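You operate a simulated robot arm through the tools that you are given. There is no shell and no other tool. Be economical: measure what you need, move in short steps, check, and stop when the job is done.

You run a simulated robot arm. Do the job below in one go: nothing can be reset, and whatever is moved stays where it is left.

Task
Put the white tissue from the window end of the side counter on the door end of the side counter. Then put the white cloth on the door end of the side counter. Then press the reset key two times. Then pull the cool cabinet door open. The order counts. Set down upright: white tissue.

The check looks at the end state, three seconds after you hand in, the way a careful person would. Anything else that was tipped, shoved, dropped, spilled or broken makes it a failure. Flat cloth is picked up by pressing the open fingertips on it (5 to 10 N) and closing them slowly along it; thin cloth reads only 2 to 8 mm in the jaws.

Robot
A 6-joint arm with a two-finger parallel gripper on a trunk, on a base that drives. Base frame: it is fixed to the floor where the robot stands at the start and does not move with it; the origin is under the middle of the robot, x ahead of it, y to its left, z up. Units: mm, rad, N and s.
With the tool pointing down near the work surface it reaches from about 320 to 700 mm from the robot's upright axis, wherever it stands. Its first joint turns from -2.897 to 2.897 rad. Places, roughly: cool cabinet door [400, -700, 400]; door end of the side counter [600, -700, 900]; reset key [400, -900, 800]; white cloth (10x7x3 cm) [600, 100, 900]; white tissue (10x4x7 cm) [500, 0, 900]. Payload 4.1 kg.
The TCP is the grasp point between the finger pads, 23 mm short of the fingertips. In the tool frame z runs along the fingers and y along their closing line. Largest opening 94 mm; finger width 38, thickness 10; the body of the gripper, 54 by 96 mm, starts 39 mm behind the TCP.
Orientation is that of the tool frame in the base frame, as a unit quaternion [x, y, z, w]. With the fingers straight down and closing along the base's y, the tool's x points along the base's -x, its y along +y and its z along -z.

Tools
- The arm moves only by the tool arm_command. Its argument "targets" is one flat list of numbers, 7 for each row, row after row: the gripper command, from -1 (fully open) to 1 (shut), values between in proportion, then the shift along the base's x, y, z in mm, then the turn, a rotation vector about the base's x, y, z in rad. In form: [grip, tx, ty, tz, wx, wy, wz, grip, tx, ty, tz, wx, wy, wz, ...]. A call has 1 to 8 rows; each row shifts and turns the commanded pose from where the row before left it. Each row takes 0.2 s and may step no farther than 50 mm and 0.15 rad from the row before; otherwise, or with a gripper value out of range, the whole call is refused. A pose out of reach is approached as far as the arm can. The call stops where the force on the tool passes 40 N (or 10 N more than at its start, if that is more) or the arm is blocked; 0.2 s more then pass. Each finger travels about 45 mm/s and halts on what it meets, pressing with about 22 N; the grip force reading is that of the motor and also rises with nothing between the fingers. The clock runs only during rows and for 0.2 s after the last one: add rows that do not move to give the fingers time. The reply holds the time, the measured pose of the TCP, the force on the tool along the base axes, the opening and the grip force, in the units named above and with some noise, with the torque about the TCP (base axes, N m) and any sound that the robot's microphone picked up.
- Cameras (640 x 400 px; columns grow to the right, rows downward): "scene" is now at [-5.4, 106.4, 1511.4]; the picture's right is [-0.74, -0.67, 0.00], its down [-0.47, 0.52, -0.71] and it looks along [0.48, -0.53, -0.70] (base axes); focal length 296 px, centre (320, 200). "wrist" rides on the gripper at [86, 16, -74] in the tool frame; the picture's right is [-0.18, 0.98, 0.00], its down [-0.58, -0.11, -0.81] and it looks along [-0.79, -0.15, 0.59] (tool axes); focal length 243 px, centre (320, 200). There is no depth. A picture from a camera that has moved, and an enlarged one, comes with that camera's place and axes in the base frame and with its lens.
- capture(camera): a new picture of that camera. The clock stands still meanwhile.
- move_column(by): slides the trunk up (or, below 0, down) by that many mm; the arm and the scene camera ride with it, the base frame stays. It gives what a move gives, with no picture.
- drive_base(legs): drives the robot by 1 to 6 legs, each [ahead, turn to the left] in mm and rad, along the robot's own axes; the way and the turn of a leg run together, so that a leg with both is an arc; at most 1500 mm and 3.142 rad a leg. The arm and the cameras ride along, it lands a little off, and it stops where it bumps. It gives what a move gives.
- pan_tilt(pan, tilt): turns the head with the scene camera to pan (to the left, within 2.705 rad either way) and tilt (down, from -0.506 to 1.204), counted from straight ahead of the robot. It gives what a move gives.
- zoom(camera, box): a new picture of the part [left, top, right, bottom] of that camera's present view, enlarged. The clock stands still meanwhile.
- close_job(): hands the job in; it is judged then, once.

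Go step by step. Nothing tells you exact positions but the pictures and the camera data: compare them with the known pose of the tool, close in by small moves and look again before you grip or let go. The budget is 165 turns and 128 pictures, counting those below and the enlarged ones. Unless the task says otherwise, let go and move clear before handing in, and close with one line.

The tools are called after ">>>" by a JSON object that holds its "op" and its "data". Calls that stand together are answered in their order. arm_command: Moves the arm, as the interface text tells. Its arguments: {"type":"object","properties":{"targets":{"type":"array","items":{"type":"number"}}},"required":["targets"]} The other tools are called the same way: move_column (by) slides the trunk up or down; drive_base (legs) drives the base; pan_tilt (pan, tilt) turns the head that bears the scene camera; capture (camera) takes a picture; zoom (camera, box) takes an enlarged picture of a part of a camera's view; close_job () hands the job in.

At the start:

```text
t: 0.0
eef_pos: [297.1, -306.7, 1073.9]
ee_rot: [0.0, 1.0, 0.0, 0.0]
contact_force: [-0.2, 0.4, -0.1]
ft_torque: [-0.05, 0.0, -0.01]
opening: 94.0
grip_force: 0.1
trunk travel left (down, up): [-475.0, 115.0]
robot x, y, heading: [-1.6, 5.4, 0.0]
head pan, tilt: [-0.84, 0.775]
```

scene: 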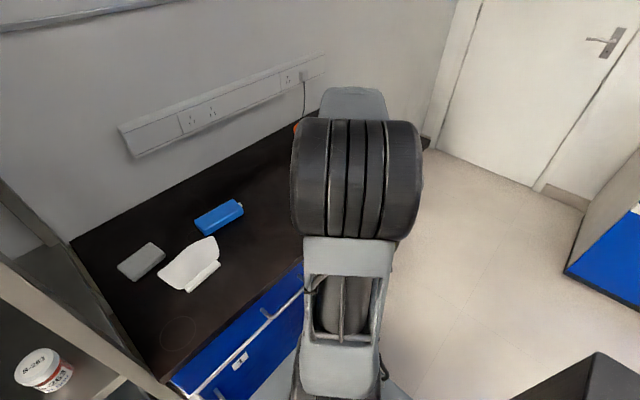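
wrist: 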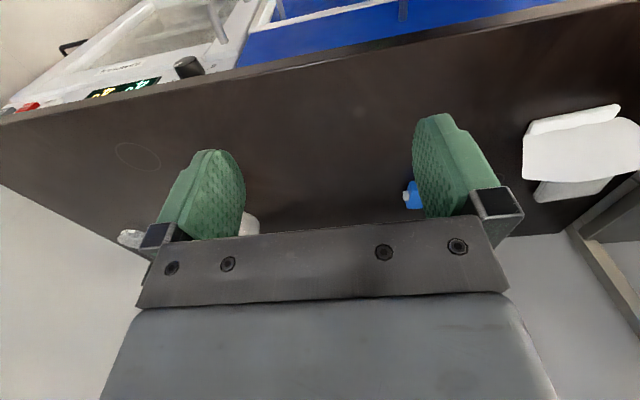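

I see a white draped item and a grey-white block at the window end of the counter. I'll look closer at them, then at the door end.

>>> {"op": "zoom", "data": {"camera": "scene", "box": [80, 180, 280, 305]}}

>>> {"op": "capture", "data": {"camera": "wrist"}}

>>> {"op": "pan_tilt", "data": {"pan": -1.3, "tilt": 0.7}}

>>> {"op": "capture", "data": {"camera": "scene"}}

```text
3.20 times, centred on (180, 242) of scene
camera zoom: at [-5.4, 106.4, 1511.4], right [-0.74, -0.67, 0.0], down [-0.47, 0.52, -0.71], along [0.48, -0.53, -0.7], focal length 947 px, centre (768, 64)
```

zoom: 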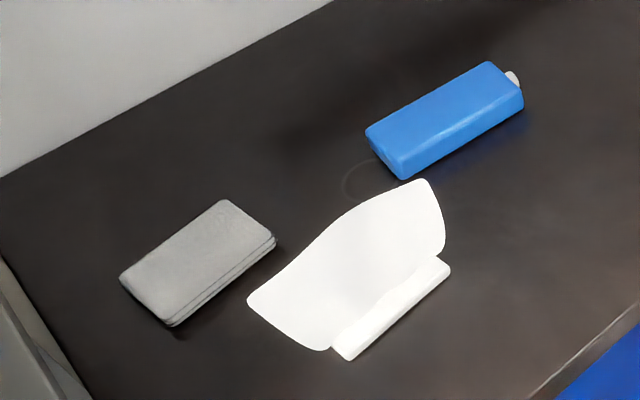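

```text
124 pictures are left
camera wrist: at [209.6, -290.3, 1147.2], right [0.18, 0.98, 0.0], down [0.58, -0.11, 0.81], along [0.79, -0.15, -0.59], focal length 243 px, centre (320, 200)
```

wrist: 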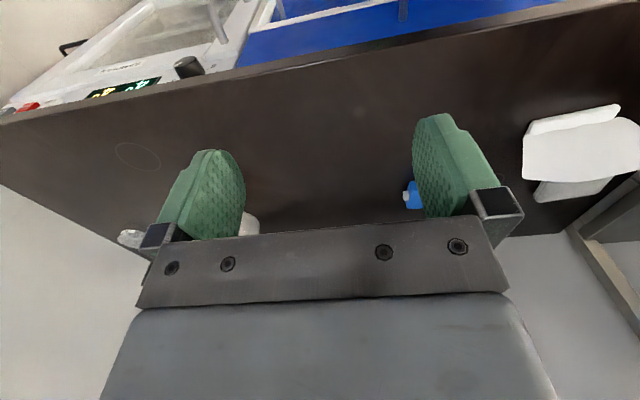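

```text
t: 0.9
eef_pos: [296.9, -306.7, 1074.1]
ee_rot: [0.0, 1.0, 0.0, 0.0]
contact_force: [-0.4, 0.2, -0.2]
ft_torque: [-0.01, 0.03, -0.01]
opening: 94.0
grip_force: 0.0
trunk travel left (down, up): [-475.0, 115.0]
robot x, y, heading: [2.0, 0.8, -0.002]
head pan, tilt: [-1.3, 0.7]
```

```text
123 pictures are left
camera scene: at [-37.3, 85.4, 1517.7], right [-0.96, -0.27, 0.0], down [-0.17, 0.62, -0.76], along [0.2, -0.74, -0.64], focal length 296 px, centre (320, 200)
```

scene: 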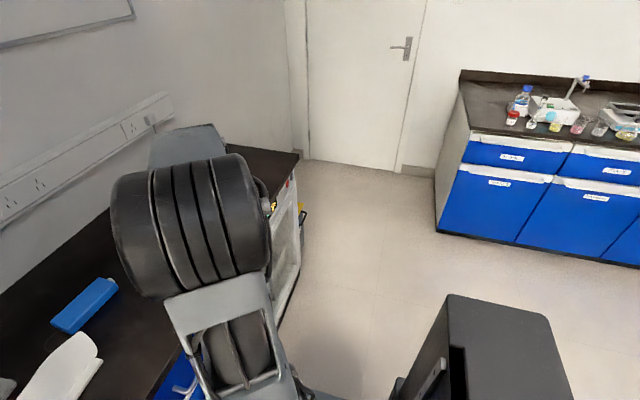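

The tissue is a white bent sheet near (530, 10), the cloth is the grey folded slab near (640, 95), and a blue pack stands close by. I'll move the tool above the tissue for a closer view.

>>> {"op": "arm_command", "data": {"targets": [-1, 10, 45, 0, 0, 0, 0, -1, 10, 45, 0, 0, 0, 0, -1, 10, 45, 0, 0, 0, 0, -1, 10, 45, 0, 0, 0, 0, -1, 10, 45, 0, 0, 0, 0, -1, 10, 45, 0, 0, 0, 0, -1, 10, 40, 0, 0, 0, 0]}}

>>> {"op": "capture", "data": {"camera": "wrist"}}

>>> {"op": "capture", "data": {"camera": "scene"}}

```text
t: 2.5
eef_pos: [367.6, 4.1, 1074.6]
ee_rot: [0.0, 1.0, 0.0, 0.0]
contact_force: [0.0, 0.3, -1.0]
ft_torque: [0.01, -0.04, 0.02]
opening: 94.1
grip_force: 0.2
trunk travel left (down, up): [-475.0, 115.0]
robot x, y, heading: [-0.6, 1.4, -0.002]
head pan, tilt: [-1.3, 0.7]
```

```text
122 pictures are left
camera wrist: at [280.2, 21.2, 1148.6], right [0.18, 0.98, 0.0], down [0.58, -0.11, 0.81], along [0.79, -0.15, -0.59], focal length 243 px, centre (320, 200)
```

wrist: 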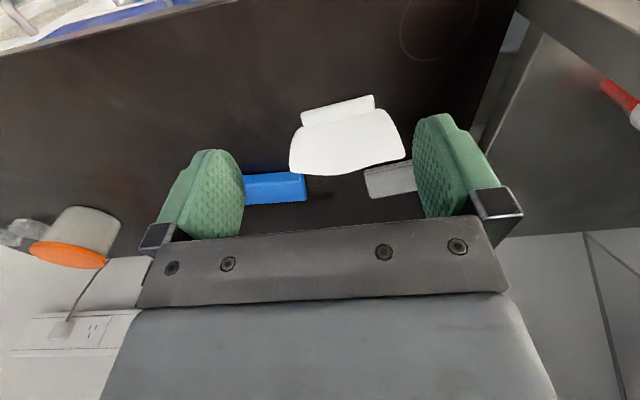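

```text
121 pictures are left
camera scene: at [-37.2, 85.7, 1517.7], right [-0.96, -0.27, 0.0], down [-0.17, 0.62, -0.77], along [0.2, -0.74, -0.64], focal length 296 px, centre (320, 200)
```

scene: 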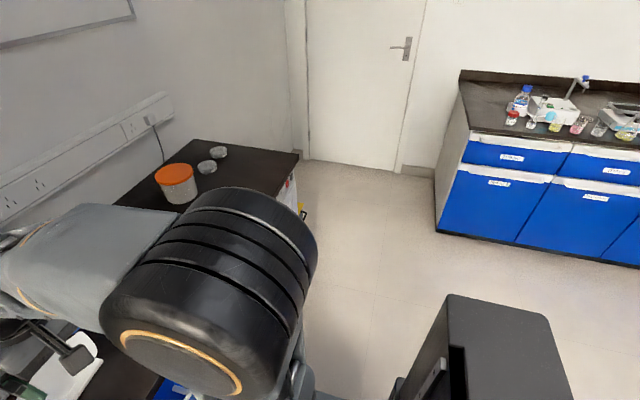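

The counter top sits at about z = 900 with its front edge near x = 315, and the tissue spans roughly x 437–506 and y −60–80. I'll drop lower in front of it to see its shape from the side.

>>> {"op": "arm_command", "data": {"targets": [-1, -20, 0, -30, 0, 0, 0, -1, -18, 0, -40, 0, 0, 0, -1, 0, 0, -40, 0, 0, 0]}}

>>> {"op": "capture", "data": {"camera": "wrist"}}

>>> {"op": "pan_tilt", "data": {"pan": -0.2, "tilt": 0.9}}

>>> {"op": "capture", "data": {"camera": "scene"}}

```text
t: 3.3
eef_pos: [328.6, 5.7, 965.6]
ee_rot: [0.0, 1.0, 0.0, 0.0]
contact_force: [-0.6, 1.5, 1.3]
ft_torque: [-0.01, -0.02, 0.02]
opening: 93.6
grip_force: 0.1
trunk travel left (down, up): [-475.0, 115.0]
robot x, y, heading: [0.4, -0.7, 0.006]
head pan, tilt: [-1.3, 0.7]
```

```text
120 pictures are left
camera wrist: at [240.9, 22.1, 1038.4], right [0.18, 0.98, 0.0], down [0.58, -0.11, 0.81], along [0.79, -0.15, -0.59], focal length 243 px, centre (320, 200)
```

wrist: 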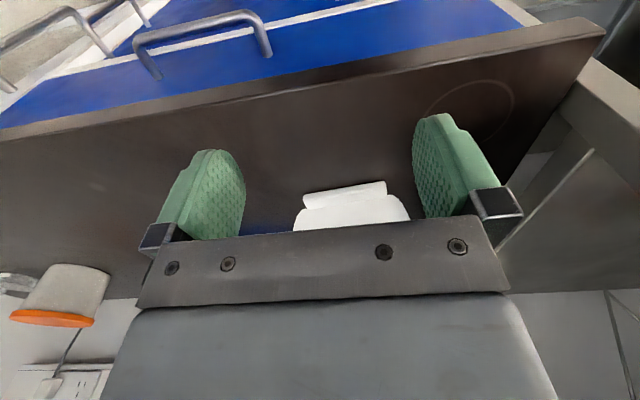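

```text
t: 4.6
eef_pos: [328.3, 5.2, 965.9]
ee_rot: [0.0, 1.0, 0.001, 0.0]
contact_force: [-0.8, 0.2, 0.1]
ft_torque: [0.0, -0.01, 0.01]
opening: 94.0
grip_force: 0.0
trunk travel left (down, up): [-475.0, 115.0]
robot x, y, heading: [3.7, 0.7, -0.004]
head pan, tilt: [-0.201, 0.901]
```

```text
119 pictures are left
camera scene: at [13.9, 152.3, 1501.5], right [-0.2, -0.98, 0.0], down [-0.77, 0.16, -0.62], along [0.61, -0.12, -0.78], focal length 296 px, centre (320, 200)
```

scene: 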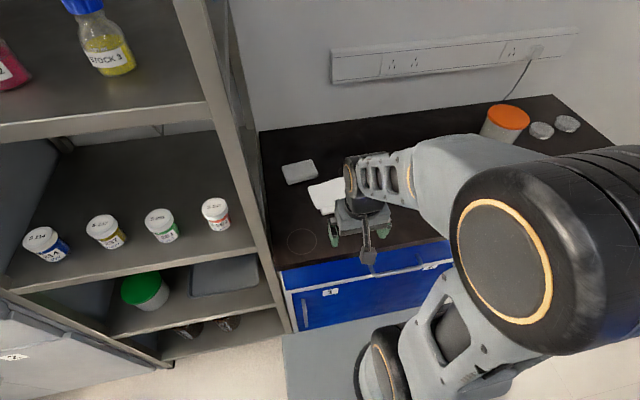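

The gripper hides the tissue from here. I'll back up, turn the tool 90° and view the tissue from its door side.

>>> {"op": "arm_command", "data": {"targets": [-1, 0, -20, 45, 0, 0, 0.14, -1, 0, -20, 45, 0, 0, 0.14, -1, 0, -20, 0, 0, 0, 0.15, -1, 20, -20, 0, 0, 0, 0.15, -1, 20, -20, 0, 0, 0, 0.15, -1, 20, -20, 0, 0, 0, 0.15, -1, 20, -20, 0, 0, 0, 0.15, -1, 20, -20, 0, 0, 0, 0.15]}}

>>> {"op": "arm_command", "data": {"targets": [-1, 20, -10, 0, 0, 0, 0.15, -1, 20, 0, -20, 0, 0, 0.15, -1, 10, 0, -40, 0, 0, 0.09]}}

>>> {"op": "capture", "data": {"camera": "wrist"}}

>>> {"op": "capture", "data": {"camera": "scene"}}

```text
t: 6.4
eef_pos: [430.3, -159.0, 1052.6]
ee_rot: [-0.557, 0.83, 0.0, -0.001]
contact_force: [0.0, -0.5, -0.6]
ft_torque: [0.07, -0.02, 0.01]
opening: 94.2
grip_force: 0.1
trunk travel left (down, up): [-475.0, 115.0]
robot x, y, heading: [2.8, -1.6, 0.004]
head pan, tilt: [-0.201, 0.901]
```

```text
t: 7.2
eef_pos: [481.1, -168.0, 994.2]
ee_rot: [0.707, -0.707, 0.0, 0.0]
contact_force: [-0.1, -0.2, 0.3]
ft_torque: [-0.01, 0.03, 0.02]
opening: 94.1
grip_force: 0.1
trunk travel left (down, up): [-475.0, 115.0]
robot x, y, heading: [-1.8, 2.7, -0.003]
head pan, tilt: [-0.201, 0.901]
```

```text
118 pictures are left
camera wrist: at [463.3, -253.3, 1067.2], right [-0.98, 0.18, 0.0], down [0.11, 0.58, 0.81], along [0.15, 0.79, -0.59], focal length 243 px, centre (320, 200)
```

wrist: 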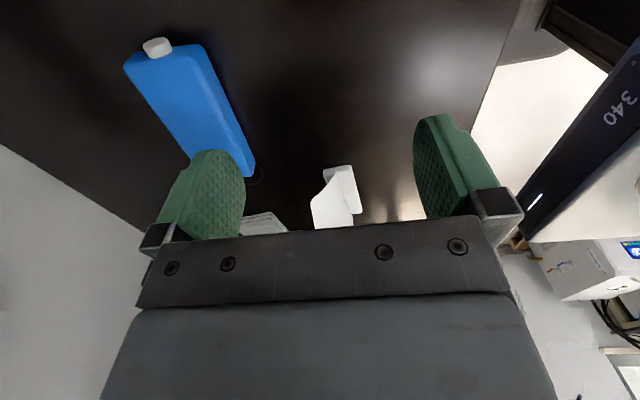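

```text
117 pictures are left
camera scene: at [14.2, 152.3, 1501.6], right [-0.2, -0.98, 0.0], down [-0.77, 0.16, -0.62], along [0.61, -0.12, -0.78], focal length 296 px, centre (320, 200)
```

scene: 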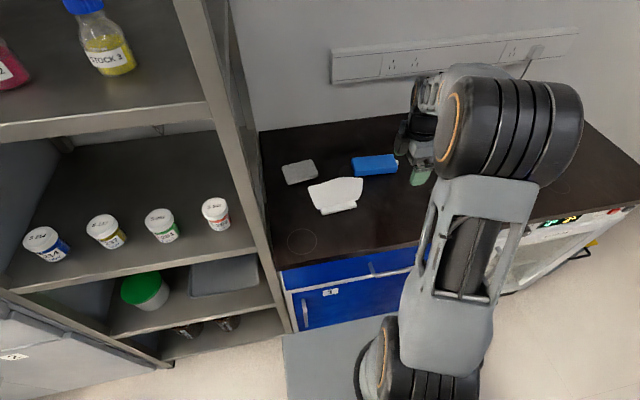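

>>> {"op": "zoom", "data": {"camera": "wrist", "box": [240, 140, 400, 240]}}

>>> {"op": "zoom", "data": {"camera": "scene", "box": [260, 130, 420, 230]}}

```text
4.00 times, centred on (320, 190) of wrist
camera zoom: at [463.3, -253.3, 1067.2], right [-0.98, 0.18, 0.0], down [0.11, 0.58, 0.81], along [0.15, 0.79, -0.59], focal length 970 px, centre (320, 240)
```

zoom: 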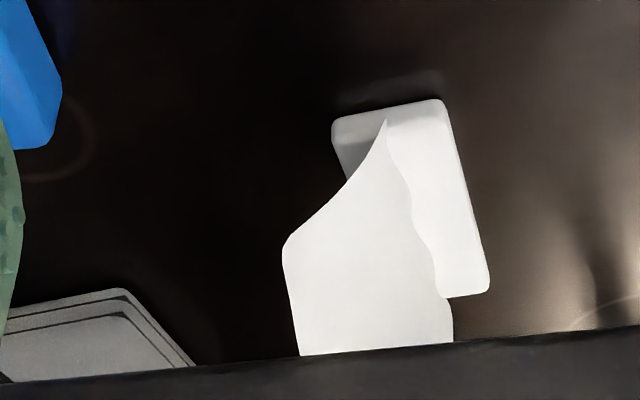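

```text
4.00 times, centred on (340, 180) of scene
camera zoom: at [14.2, 152.3, 1501.6], right [-0.2, -0.98, 0.0], down [-0.77, 0.16, -0.62], along [0.61, -0.12, -0.78], focal length 1184 px, centre (240, 280)
```

zoom: 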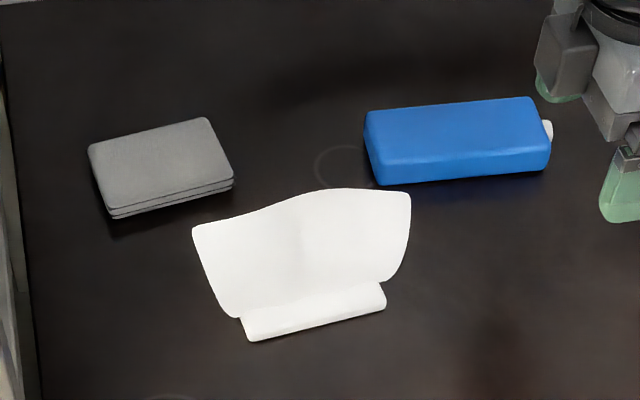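

The tissue is a flat base (about 95 × 40 mm, front edge from (470, −39) to (461, 56), counter at z ≈ 860) with a sheet rising to z ≈ 930. I'll move above it with the fingers closing roughly along x and check the alignment.

>>> {"op": "arm_command", "data": {"targets": [-1, 3, 40, 0, 0, 0, 0.09, -1, 3, 45, 0, 0, 0, 0, -1, 3, 45, 0, 0, 0, 0, -1, 3, 45, 0, 0, 0, 0, -1, 0, 0, -30, 0, 0, 0]}}

>>> {"op": "capture", "data": {"camera": "wrist"}}

>>> {"op": "zoom", "data": {"camera": "scene", "box": [260, 130, 420, 230]}}

```text
t: 8.4
eef_pos: [489.5, 7.7, 965.8]
ee_rot: [0.738, -0.675, 0.0, 0.0]
contact_force: [-0.2, -0.8, 0.9]
ft_torque: [0.0, -0.01, -0.02]
opening: 93.7
grip_force: 0.1
trunk travel left (down, up): [-475.0, 115.0]
robot x, y, heading: [0.1, -4.1, 0.0]
head pan, tilt: [-0.201, 0.901]
```

```text
114 pictures are left
camera wrist: at [481.9, -78.8, 1039.8], right [-1.0, 0.1, 0.0], down [0.06, 0.59, 0.81], along [0.08, 0.8, -0.59], focal length 243 px, centre (320, 200)
```

wrist: 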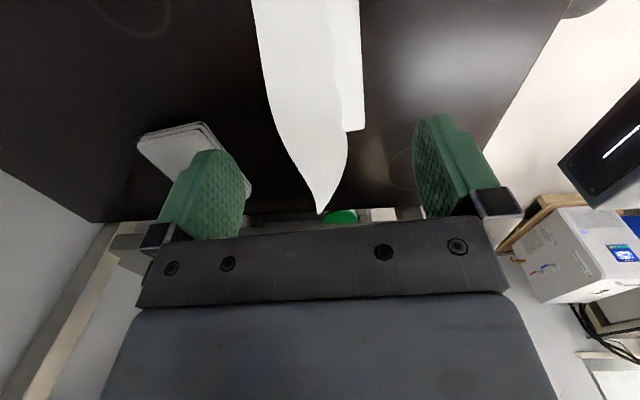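

```text
4.00 times, centred on (340, 180) of scene
camera zoom: at [14.0, 152.6, 1501.5], right [-0.2, -0.98, 0.0], down [-0.77, 0.16, -0.62], along [0.61, -0.12, -0.78], focal length 1184 px, centre (240, 280)
```

zoom: 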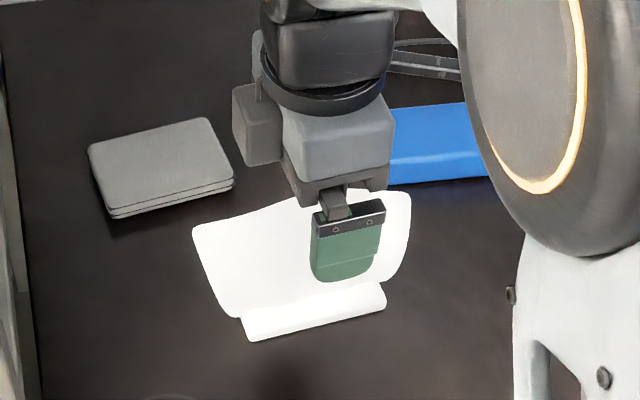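

The sheet leans back about 28°, from (482, z 872) up to (513, z 930). I'll tilt the tool to match, narrow the opening to about 50 mm, and look again before going in.

>>> {"op": "arm_command", "data": {"targets": [-0.06, 10, 0, 5, -0.012, 0.13, 0, -0.06, 11, 0, 0, -0.012, 0.13, 0, -0.06, 11, 0, -5, -0.012, 0.14, 0, -0.06, 0, 0, -5, 0, 0, 0, -0.06, 0, 0, 0, 0, 0, 0]}}

>>> {"op": "capture", "data": {"camera": "wrist"}}

>>> {"op": "zoom", "data": {"camera": "scene", "box": [260, 130, 420, 230]}}

```text
t: 9.6
eef_pos: [521.7, 8.1, 959.4]
ee_rot: [0.723, -0.661, -0.135, 0.148]
contact_force: [0.3, -0.7, 0.1]
ft_torque: [0.04, -0.01, -0.01]
opening: 49.9
grip_force: 0.1
trunk travel left (down, up): [-475.0, 115.0]
robot x, y, heading: [0.1, 0.2, -0.0]
head pan, tilt: [-0.201, 0.901]
```

```text
112 pictures are left
camera wrist: at [543.2, -75.5, 1033.1], right [-0.92, 0.1, 0.38], down [0.36, 0.62, 0.7], along [-0.17, 0.78, -0.6], focal length 243 px, centre (320, 200)
```

wrist: 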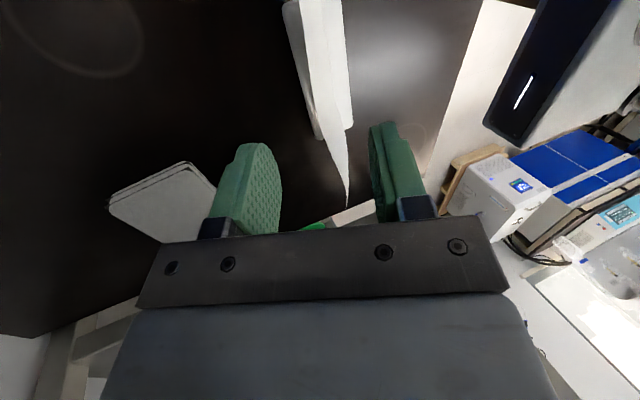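

```text
4.00 times, centred on (340, 180) of scene
camera zoom: at [13.8, 152.3, 1501.5], right [-0.2, -0.98, 0.0], down [-0.77, 0.16, -0.62], along [0.61, -0.12, -0.78], focal length 1184 px, centre (240, 280)
```

zoom: 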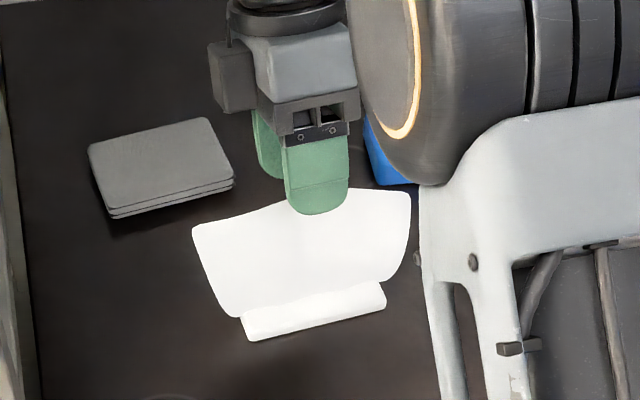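

>>> {"op": "zoom", "data": {"camera": "wrist", "box": [240, 0, 440, 240]}}

```text
1.67 times, centred on (340, 120) of wrist
camera zoom: at [543.2, -75.5, 1033.1], right [-0.92, 0.1, 0.38], down [0.36, 0.62, 0.7], along [-0.17, 0.78, -0.6], focal length 404 px, centre (287, 333)
```

zoom: 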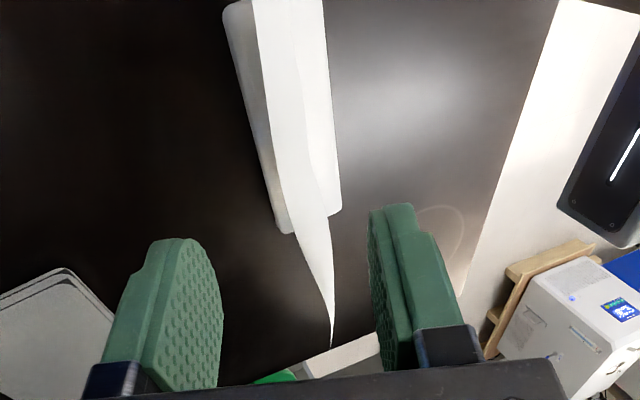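

The sheet is edge-on and sits a few mm toward the front from the finger centre. I'll shift −5 mm in x and go down along the tilt in steps.

>>> {"op": "arm_command", "data": {"targets": [-0.06, -6, 0, 0, 0, 0, 0, -0.06, -7, 0, -17, 0, 0, 0, -0.06, -7, 0, -17, 0, 0, 0]}}

>>> {"op": "zoom", "data": {"camera": "wrist", "box": [240, 0, 440, 240]}}

>>> {"op": "zoom", "data": {"camera": "scene", "box": [260, 130, 420, 230]}}

```text
t: 10.4
eef_pos: [503.1, 7.8, 924.6]
ee_rot: [0.723, -0.662, -0.134, 0.147]
contact_force: [-0.6, 1.0, 0.3]
ft_torque: [-0.01, 0.0, 0.03]
opening: 49.6
grip_force: 0.0
trunk travel left (down, up): [-475.0, 115.0]
robot x, y, heading: [0.5, 1.3, -0.002]
head pan, tilt: [-0.201, 0.901]
```

```text
1.67 times, centred on (340, 120) of wrist
camera zoom: at [523.5, -76.0, 997.8], right [-0.92, 0.1, 0.38], down [0.36, 0.62, 0.7], along [-0.16, 0.78, -0.6], focal length 404 px, centre (287, 333)
```

zoom: 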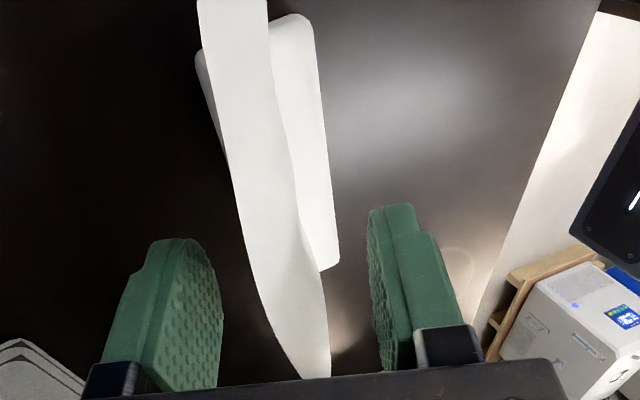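

```text
4.00 times, centred on (340, 180) of scene
camera zoom: at [14.1, 152.3, 1501.5], right [-0.2, -0.98, 0.0], down [-0.77, 0.16, -0.62], along [0.61, -0.12, -0.78], focal length 1184 px, centre (240, 280)
```

zoom: 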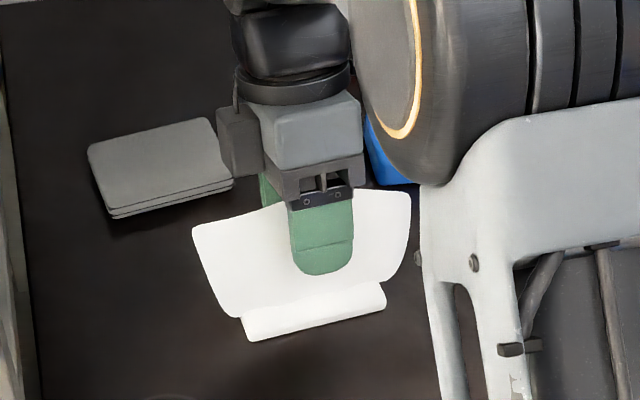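

The sheet sits between the fingers, about centred. I'll go 11 mm lower and close gently.

>>> {"op": "arm_command", "data": {"targets": [-0.06, -3, 0, -11, 0, 0, 0, 0.3, 0, 0, 0, 0, 0, 0, 0.5, 0, 0, 0, 0, 0, 0]}}

>>> {"op": "zoom", "data": {"camera": "wrist", "box": [240, 0, 440, 240]}}

```text
t: 11.2
eef_pos: [498.2, 8.1, 913.4]
ee_rot: [0.722, -0.662, -0.134, 0.148]
contact_force: [0.2, -0.8, -0.4]
ft_torque: [0.01, 0.0, -0.03]
opening: 23.6
grip_force: 0.1
trunk travel left (down, up): [-475.0, 115.0]
robot x, y, heading: [-0.1, -0.6, 0.002]
head pan, tilt: [-0.201, 0.901]
```

```text
1.67 times, centred on (340, 120) of wrist
camera zoom: at [520.5, -76.0, 987.3], right [-0.92, 0.1, 0.38], down [0.36, 0.62, 0.7], along [-0.16, 0.78, -0.6], focal length 404 px, centre (287, 333)
```

zoom: 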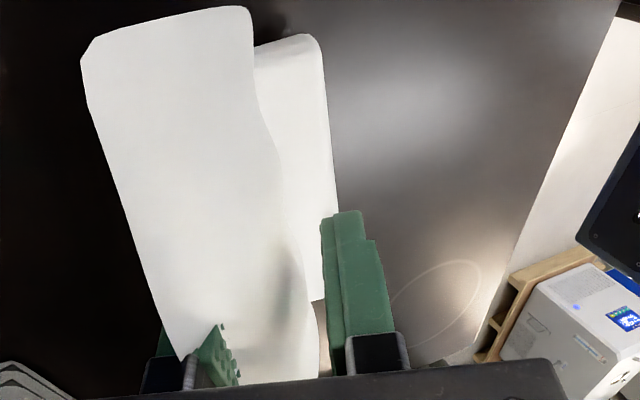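

>>> {"op": "zoom", "data": {"camera": "scene", "box": [290, 155, 370, 215]}}

>>> {"op": "zoom", "data": {"camera": "wrist", "box": [260, 130, 400, 240]}}

```text
6.67 times, centred on (330, 185) of scene
camera zoom: at [14.0, 152.3, 1501.5], right [-0.2, -0.98, 0.0], down [-0.77, 0.16, -0.62], along [0.61, -0.12, -0.78], focal length 1973 px, centre (253, 300)
```

zoom: 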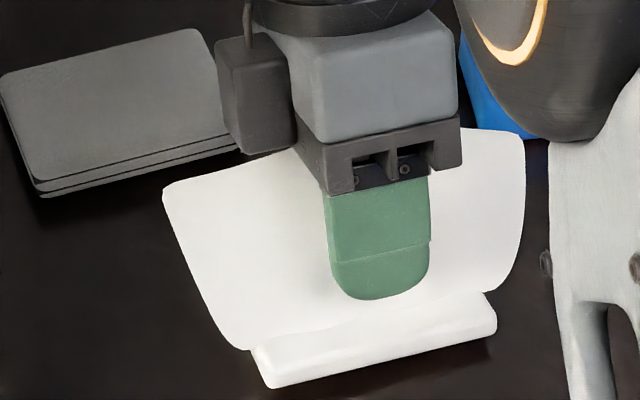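

```text
3.64 times, centred on (330, 185) of wrist
camera zoom: at [520.5, -76.0, 987.3], right [-0.92, 0.1, 0.38], down [0.36, 0.62, 0.7], along [-0.16, 0.78, -0.6], focal length 882 px, centre (284, 254)
```

zoom: 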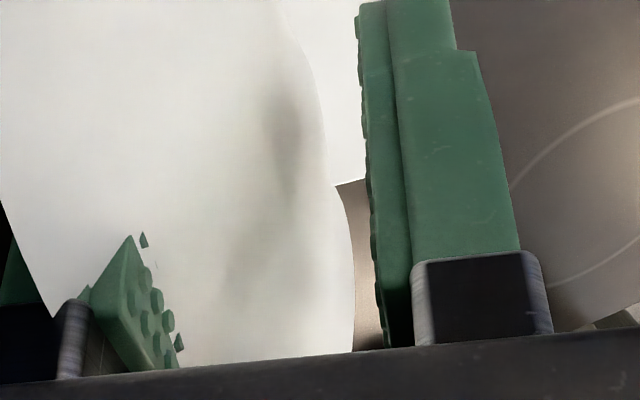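

The back finger overlaps the sheet in the picture without any force reading yet. I'll close further slowly and watch.

>>> {"op": "arm_command", "data": {"targets": [0.65, 0, 0, 0, 0, 0, 0, 0.8, 0, 0, 0, 0, 0, 0]}}

>>> {"op": "zoom", "data": {"camera": "wrist", "box": [240, 0, 440, 240]}}

>>> {"op": "zoom", "data": {"camera": "scene", "box": [290, 155, 370, 215]}}

```text
t: 11.8
eef_pos: [500.1, 8.4, 914.4]
ee_rot: [0.723, -0.661, -0.135, 0.148]
contact_force: [0.0, 0.4, 0.4]
ft_torque: [0.04, 0.04, -0.01]
opening: 9.7
grip_force: 0.1
trunk travel left (down, up): [-475.0, 115.0]
robot x, y, heading: [-3.1, 2.9, 0.005]
head pan, tilt: [-0.201, 0.901]
```

```text
1.67 times, centred on (340, 120) of wrist
camera zoom: at [520.5, -76.0, 987.4], right [-0.92, 0.1, 0.38], down [0.36, 0.62, 0.7], along [-0.16, 0.78, -0.6], focal length 404 px, centre (287, 333)
```

zoom: 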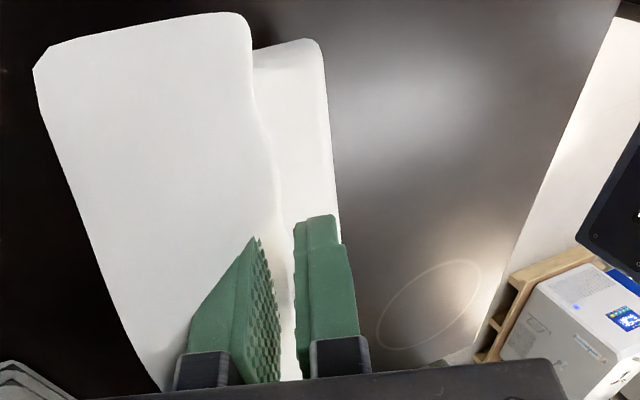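

```text
6.67 times, centred on (330, 185) of scene
camera zoom: at [14.0, 152.3, 1501.5], right [-0.2, -0.98, 0.0], down [-0.77, 0.16, -0.62], along [0.61, -0.12, -0.78], focal length 1973 px, centre (253, 300)
```

zoom: 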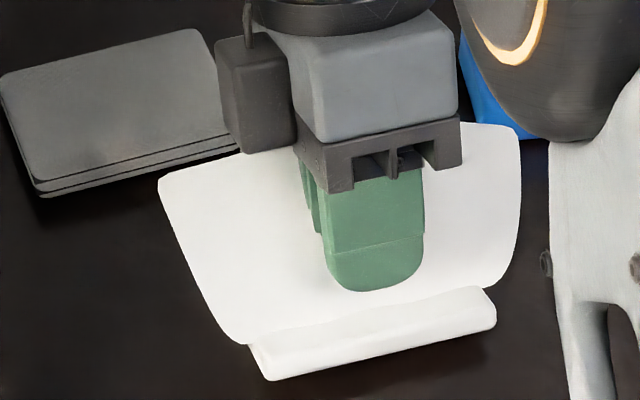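

The tissue seems to have been nudged a little rather than gripped. I'll open, back out along the tilt and look at its state.

>>> {"op": "arm_command", "data": {"targets": [0.5, 0, 0, 0, 0, 0, 0, 0.2, 0, 0, 0, 0, 0, 0, -0.06, 0, 0, 0, 0, 0, 0, -0.06, 7, 0, 17, 0, 0, 0, -0.06, 8, 0, 20, 0, 0, 0, -0.06, 8, 0, 20, 0, 0, 0]}}

>>> {"op": "zoom", "data": {"camera": "wrist", "box": [240, 0, 440, 240]}}

>>> {"op": "zoom", "data": {"camera": "scene", "box": [260, 130, 420, 230]}}

```text
t: 13.2
eef_pos: [522.8, 7.7, 971.0]
ee_rot: [0.723, -0.662, -0.136, 0.147]
contact_force: [-0.4, -0.8, 0.3]
ft_torque: [-0.01, 0.0, 0.0]
opening: 49.5
grip_force: 0.1
trunk travel left (down, up): [-475.0, 115.0]
robot x, y, heading: [5.5, -1.3, 0.003]
head pan, tilt: [-0.201, 0.901]
```

```text
1.67 times, centred on (340, 120) of wrist
camera zoom: at [544.5, -76.7, 1044.2], right [-0.92, 0.1, 0.38], down [0.36, 0.62, 0.7], along [-0.16, 0.78, -0.6], focal length 404 px, centre (287, 333)
```

zoom: 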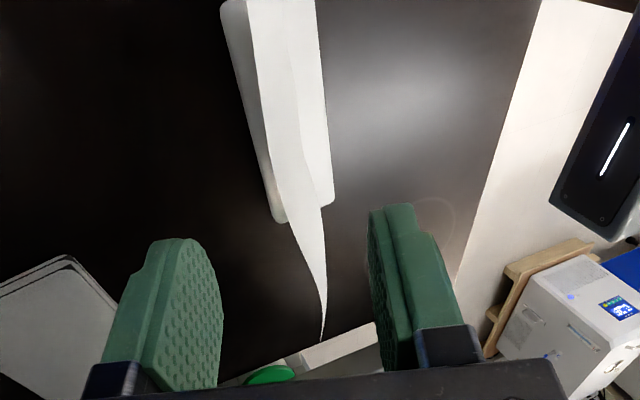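

```text
4.00 times, centred on (340, 180) of scene
camera zoom: at [14.0, 152.3, 1501.5], right [-0.2, -0.98, 0.0], down [-0.77, 0.16, -0.62], along [0.61, -0.12, -0.78], focal length 1184 px, centre (240, 280)
```

zoom: 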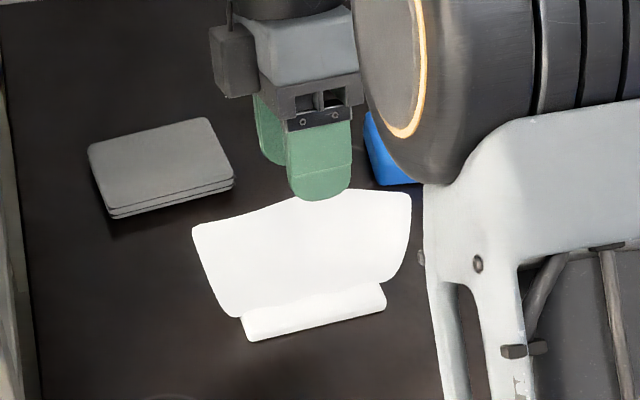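

It settled back to exactly where it was, so it only rocked slightly. I'll tilt a little more, shift the centre forward by about 4 mm and try the pinch again.

>>> {"op": "arm_command", "data": {"targets": [-0.06, 4, 0, 0, -0.009, 0.1, 0, -0.06, -10, 0, -18, 0, 0, 0, -0.06, -10, 0, -18, 0, 0, 0, -0.06, -10, 0, -18, 0, 0, 0, 0.2, -3, 0, -6, 0, 0, 0, 0.5, 0, 0, 0, 0, 0, 0, 0.5, 0, 0, 0, 0, 0, 0]}}

>>> {"op": "zoom", "data": {"camera": "wrist", "box": [240, 0, 440, 240]}}

>>> {"op": "zoom", "data": {"camera": "scene", "box": [290, 155, 370, 215]}}

```text
t: 14.8
eef_pos: [492.3, 7.5, 910.4]
ee_rot: [0.714, -0.654, -0.168, 0.184]
contact_force: [-0.5, -0.3, 1.1]
ft_torque: [0.01, 0.0, 0.03]
opening: 23.2
grip_force: 0.0
trunk travel left (down, up): [-475.0, 115.0]
robot x, y, heading: [0.3, -3.7, -0.003]
head pan, tilt: [-0.201, 0.901]
```

```text
1.67 times, centred on (340, 120) of wrist
camera zoom: at [521.6, -75.5, 982.9], right [-0.87, 0.11, 0.47], down [0.43, 0.62, 0.65], along [-0.22, 0.78, -0.59], focal length 404 px, centre (287, 333)
```

zoom: 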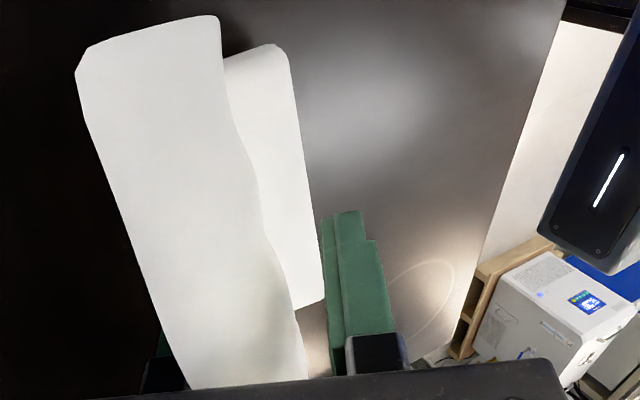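

```text
6.67 times, centred on (330, 185) of scene
camera zoom: at [14.0, 152.3, 1501.5], right [-0.2, -0.98, 0.0], down [-0.77, 0.16, -0.62], along [0.61, -0.12, -0.78], focal length 1973 px, centre (253, 300)
```

zoom: 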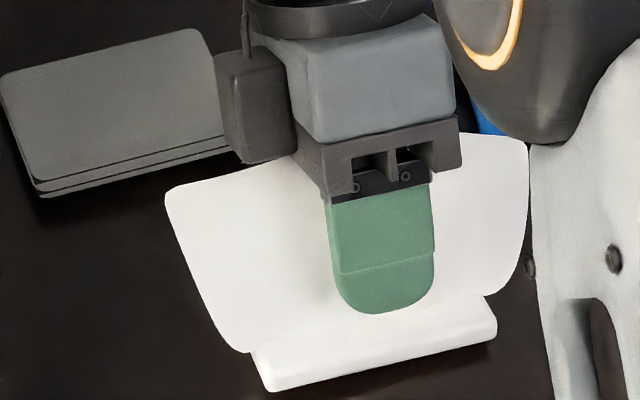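

Now one finger is on each side of the sheet with no overlap. I'll close further.

>>> {"op": "arm_command", "data": {"targets": [0.65, 0, 0, 0, 0, 0, 0, 0.8, 0, 0, 0, 0, 0, 0, 0.9, 0, 0, 0, 0, 0, 0]}}

>>> {"op": "zoom", "data": {"camera": "wrist", "box": [240, 0, 440, 240]}}

>>> {"op": "zoom", "data": {"camera": "scene", "box": [290, 155, 370, 215]}}

```text
t: 15.6
eef_pos: [492.9, 7.8, 911.2]
ee_rot: [0.714, -0.654, -0.168, 0.183]
contact_force: [-0.1, 0.1, 0.3]
ft_torque: [-0.01, 0.0, 0.03]
opening: 5.9
grip_force: 22.2
trunk travel left (down, up): [-475.0, 115.0]
robot x, y, heading: [-1.1, -1.0, -0.0]
head pan, tilt: [-0.201, 0.901]
```

```text
1.67 times, centred on (340, 120) of wrist
camera zoom: at [521.7, -75.6, 983.1], right [-0.87, 0.11, 0.47], down [0.43, 0.62, 0.65], along [-0.22, 0.78, -0.59], focal length 404 px, centre (287, 333)
```

zoom: 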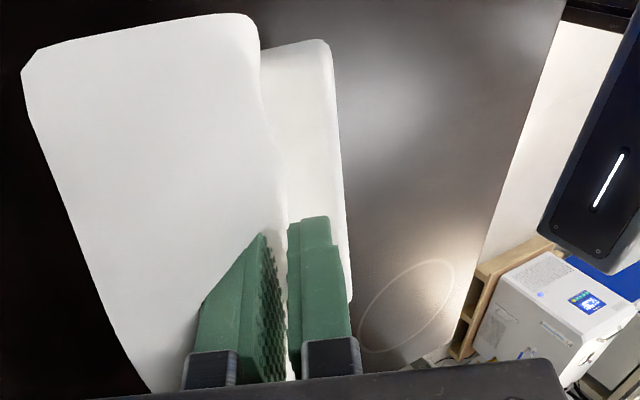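

```text
6.67 times, centred on (330, 185) of scene
camera zoom: at [14.0, 152.3, 1501.5], right [-0.2, -0.98, 0.0], down [-0.77, 0.16, -0.62], along [0.61, -0.12, -0.78], focal length 1973 px, centre (253, 300)
```

zoom: 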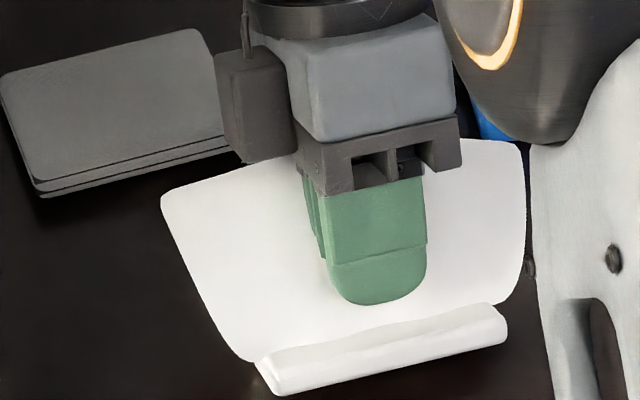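

The sheet is pinched (5.9 mm, 22 N). I'll lift a little and see whether it comes along.

>>> {"op": "arm_command", "data": {"targets": [1, 0, 0, 10, 0, 0, 0, 1, 0, 0, 20, 0, 0, 0, 1, 0, 0, 30, 0, 0, 0, 1, 0, 0, 0, 0, 0, 0]}}

>>> {"op": "capture", "data": {"camera": "wrist"}}

>>> {"op": "zoom", "data": {"camera": "scene", "box": [260, 130, 420, 230]}}

```text
t: 16.6
eef_pos: [493.5, 7.9, 971.7]
ee_rot: [0.715, -0.654, -0.167, 0.183]
contact_force: [-0.3, -0.2, -0.1]
ft_torque: [-0.03, 0.03, 0.0]
opening: 6.0
grip_force: 22.2
trunk travel left (down, up): [-475.0, 115.0]
robot x, y, heading: [-3.0, 1.6, -0.0]
head pan, tilt: [-0.201, 0.901]
```

```text
96 pictures are left
camera wrist: at [521.9, -75.5, 1043.5], right [-0.87, 0.11, 0.47], down [0.43, 0.62, 0.65], along [-0.22, 0.78, -0.59], focal length 243 px, centre (320, 200)
```

wrist: 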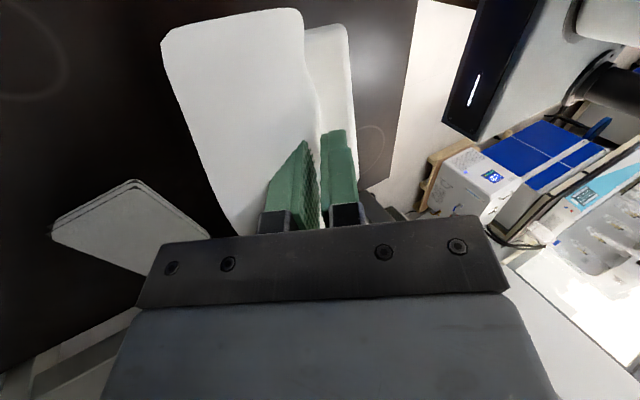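

```text
4.00 times, centred on (340, 180) of scene
camera zoom: at [13.8, 152.3, 1501.5], right [-0.2, -0.98, 0.0], down [-0.77, 0.16, -0.62], along [0.61, -0.12, -0.78], focal length 1184 px, centre (240, 280)
```

zoom: 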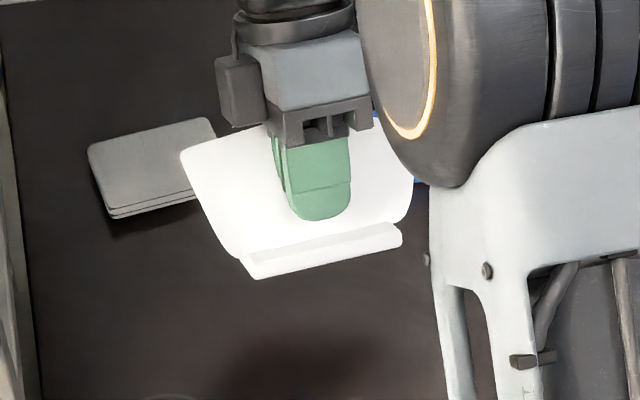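

It is held but tipped backward by roughly 20°, with its front edge lifted. I'll rotate the tool back by 0.3 rad and compare with how it looked standing.

>>> {"op": "arm_command", "data": {"targets": [1, 0, 0, 10, 0.013, -0.15, 0, 1, 0, 0, 10, 0.013, -0.15, 0, 1, 0, 0, 0, 0, 0, 0]}}

>>> {"op": "capture", "data": {"camera": "wrist"}}

>>> {"op": "zoom", "data": {"camera": "scene", "box": [260, 130, 420, 230]}}

```text
t: 17.4
eef_pos: [493.3, 8.4, 990.2]
ee_rot: [0.733, -0.672, -0.067, 0.074]
contact_force: [-0.4, 0.2, 0.2]
ft_torque: [0.02, 0.02, -0.04]
opening: 6.0
grip_force: 22.4
trunk travel left (down, up): [-475.0, 115.0]
robot x, y, heading: [-4.2, -1.9, 0.001]
head pan, tilt: [-0.201, 0.901]
```

```text
94 pictures are left
camera wrist: at [498.8, -77.3, 1065.9], right [-0.98, 0.1, 0.19], down [0.21, 0.6, 0.77], along [-0.04, 0.79, -0.61], focal length 243 px, centre (320, 200)
```

wrist: 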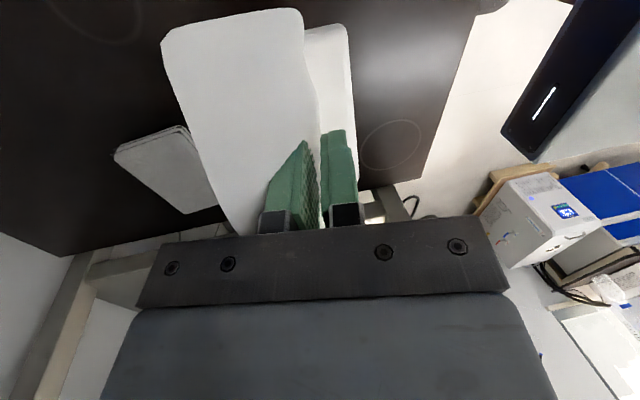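

```text
4.00 times, centred on (340, 180) of scene
camera zoom: at [13.8, 152.3, 1501.5], right [-0.2, -0.98, 0.0], down [-0.77, 0.16, -0.62], along [0.61, -0.12, -0.78], focal length 1184 px, centre (240, 280)
```

zoom: 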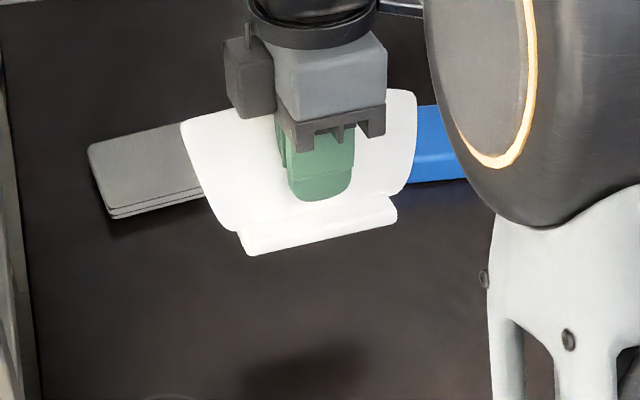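

Triangulating the corners shows it is still tipped back about 12°. I'll rotate another 0.2 rad and re-check.

>>> {"op": "arm_command", "data": {"targets": [1, 0, 0, 10, -0.006, -0.105, 0, 1, 0, 0, 10, -0.006, -0.105, 0, 1, 0, 0, 0, 0, 0, 0]}}

>>> {"op": "capture", "data": {"camera": "wrist"}}

>>> {"op": "zoom", "data": {"camera": "scene", "box": [260, 110, 420, 210]}}

```text
t: 18.2
eef_pos: [492.2, 8.2, 1011.1]
ee_rot: [0.737, -0.676, 0.015, 0.007]
contact_force: [-0.3, -0.1, 0.1]
ft_torque: [-0.01, 0.01, 0.02]
opening: 6.0
grip_force: 22.0
trunk travel left (down, up): [-475.0, 115.0]
robot x, y, heading: [-1.4, 0.8, -0.0]
head pan, tilt: [-0.201, 0.901]
```

```text
92 pictures are left
camera wrist: at [482.6, -76.5, 1086.9], right [-0.99, 0.1, -0.01], down [0.05, 0.61, 0.79], along [0.09, 0.78, -0.62], focal length 243 px, centre (320, 200)
```

wrist: 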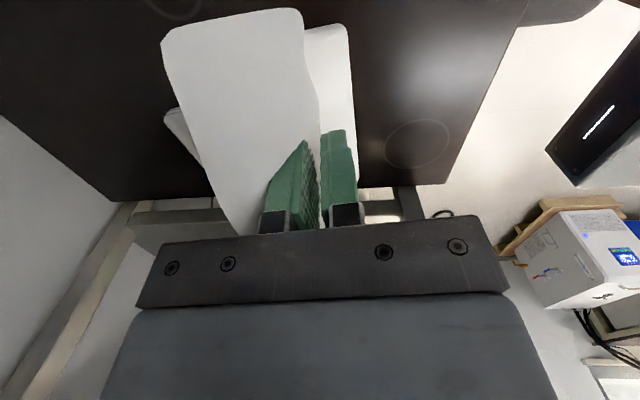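

```text
4.00 times, centred on (340, 160) of scene
camera zoom: at [13.9, 152.3, 1501.5], right [-0.2, -0.98, 0.0], down [-0.77, 0.16, -0.62], along [0.61, -0.12, -0.78], focal length 1184 px, centre (240, 360)
```

zoom: 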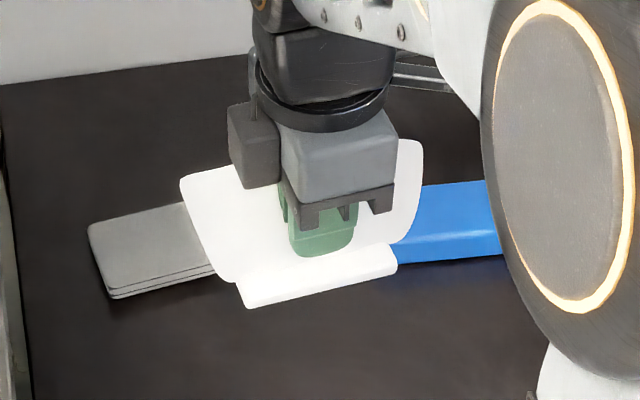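

It is level now, with the base bottom about 47 mm below the TCP. Next I'll look at the door end of the counter.

>>> {"op": "pan_tilt", "data": {"pan": -0.95, "tilt": 0.55}}

>>> {"op": "capture", "data": {"camera": "scene"}}

```text
t: 19.3
eef_pos: [493.5, 7.6, 1010.7]
ee_rot: [0.737, -0.675, 0.014, 0.008]
contact_force: [0.2, 0.3, 0.4]
ft_torque: [-0.01, 0.01, -0.03]
opening: 5.9
grip_force: 22.5
trunk travel left (down, up): [-475.0, 115.0]
robot x, y, heading: [-0.0, -1.0, 0.005]
head pan, tilt: [-0.949, 0.55]
```

```text
90 pictures are left
camera scene: at [-7.7, 94.4, 1530.8], right [-0.81, -0.58, 0.0], down [-0.3, 0.42, -0.85], along [0.5, -0.69, -0.52], focal length 296 px, centre (320, 200)
```

scene: 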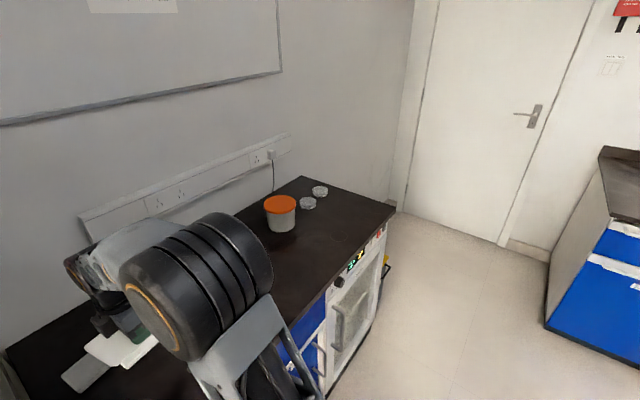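

>>> {"op": "zoom", "data": {"camera": "scene", "box": [240, 160, 400, 260]}}

>>> {"op": "zoom", "data": {"camera": "scene", "box": [280, 220, 420, 400]}}

```text
4.00 times, centred on (320, 210) of scene
camera zoom: at [-7.7, 94.4, 1530.8], right [-0.81, -0.58, 0.0], down [-0.3, 0.42, -0.85], along [0.5, -0.69, -0.52], focal length 1184 px, centre (320, 160)
```

zoom: 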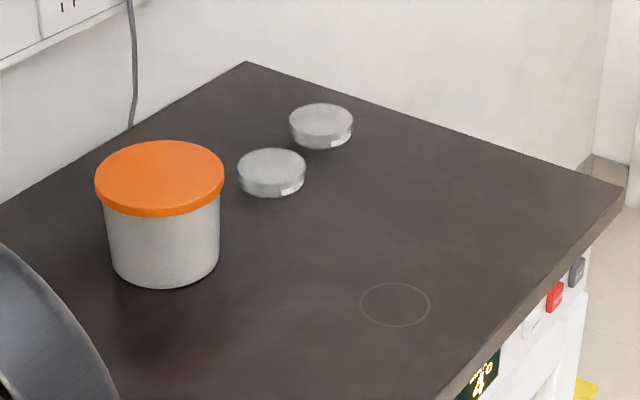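

```text
2.22 times, centred on (350, 310) of scene
camera zoom: at [-7.7, 94.4, 1530.8], right [-0.81, -0.58, 0.0], down [-0.3, 0.42, -0.85], along [0.5, -0.69, -0.52], focal length 658 px, centre (253, -44)
```

zoom: 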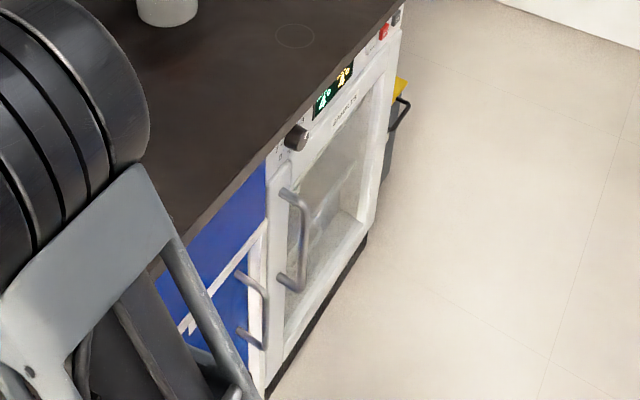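

The door end has an orange-lidded jar near (642, −546) and two petri dishes near (667, −749) and (686, −862), leaving clear room around (500, −700). Before driving there I'll look at the floor to my right.

>>> {"op": "pan_tilt", "data": {"pan": -2.0, "tilt": 0.8}}

>>> {"op": "capture", "data": {"camera": "scene"}}

```text
t: 20.6
eef_pos: [493.0, 8.2, 1010.5]
ee_rot: [0.737, -0.676, 0.014, 0.008]
contact_force: [-0.6, -0.3, 0.1]
ft_torque: [0.01, -0.03, -0.02]
opening: 6.1
grip_force: 21.8
trunk travel left (down, up): [-475.0, 115.0]
robot x, y, heading: [-3.1, -0.5, -0.0]
head pan, tilt: [-2.0, 0.799]
```

```text
87 pictures are left
camera scene: at [-93.5, 94.0, 1509.5], right [-0.91, 0.42, 0.0], down [0.3, 0.65, -0.7], along [-0.29, -0.63, -0.72], focal length 296 px, centre (320, 200)
```

scene: 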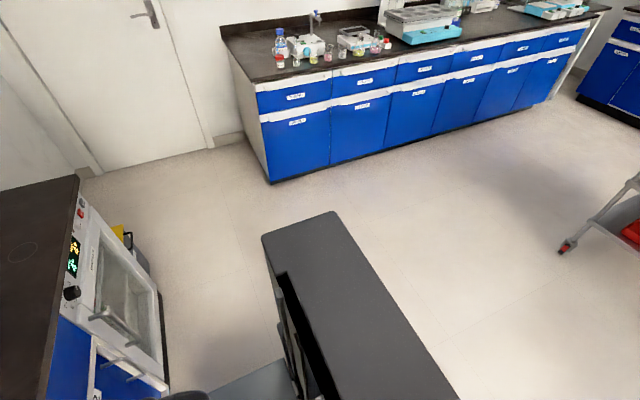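

The floor is clear, and the dark box is my own rear body. I'll back away from the counter, turn, drive along it toward the door end, turn back and move in.

>>> {"op": "drive_base", "data": {"legs": [[-150, 0], [0, -1.571], [690, 0], [0, 1.571]]}}

>>> {"op": "pan_tilt", "data": {"pan": -0.3, "tilt": 0.85}}

>>> {"op": "capture", "data": {"camera": "scene"}}

```text
t: 33.1
eef_pos: [330.0, -675.8, 1010.0]
ee_rot: [0.737, -0.675, 0.014, 0.008]
contact_force: [-0.3, 0.1, -0.2]
ft_torque: [0.05, -0.04, 0.03]
opening: 5.9
grip_force: 21.7
trunk travel left (down, up): [-475.0, 115.0]
robot x, y, heading: [-160.5, -687.2, 0.002]
head pan, tilt: [-2.0, 0.799]
```

```text
t: 34.9
eef_pos: [329.5, -677.1, 1011.6]
ee_rot: [0.737, -0.675, 0.014, 0.007]
contact_force: [-0.1, 0.4, -0.1]
ft_torque: [0.05, 0.03, 0.01]
opening: 5.9
grip_force: 22.0
trunk travel left (down, up): [-475.0, 115.0]
robot x, y, heading: [-163.6, -686.7, -0.002]
head pan, tilt: [-0.3, 0.85]
```

```text
86 pictures are left
camera scene: at [-149.0, -541.1, 1505.4], right [-0.3, -0.96, 0.0], down [-0.72, 0.22, -0.66], along [0.63, -0.19, -0.75], focal length 296 px, centre (320, 200)
```

scene: 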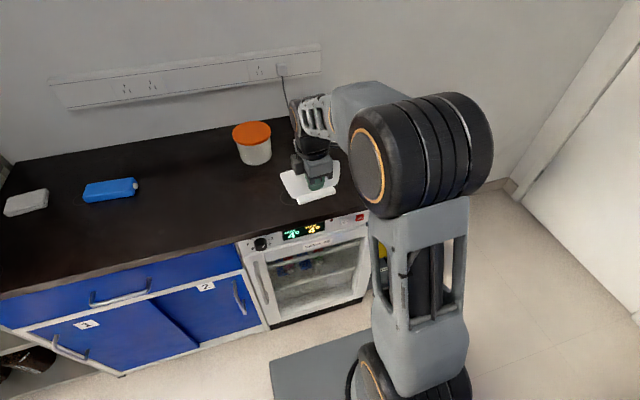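

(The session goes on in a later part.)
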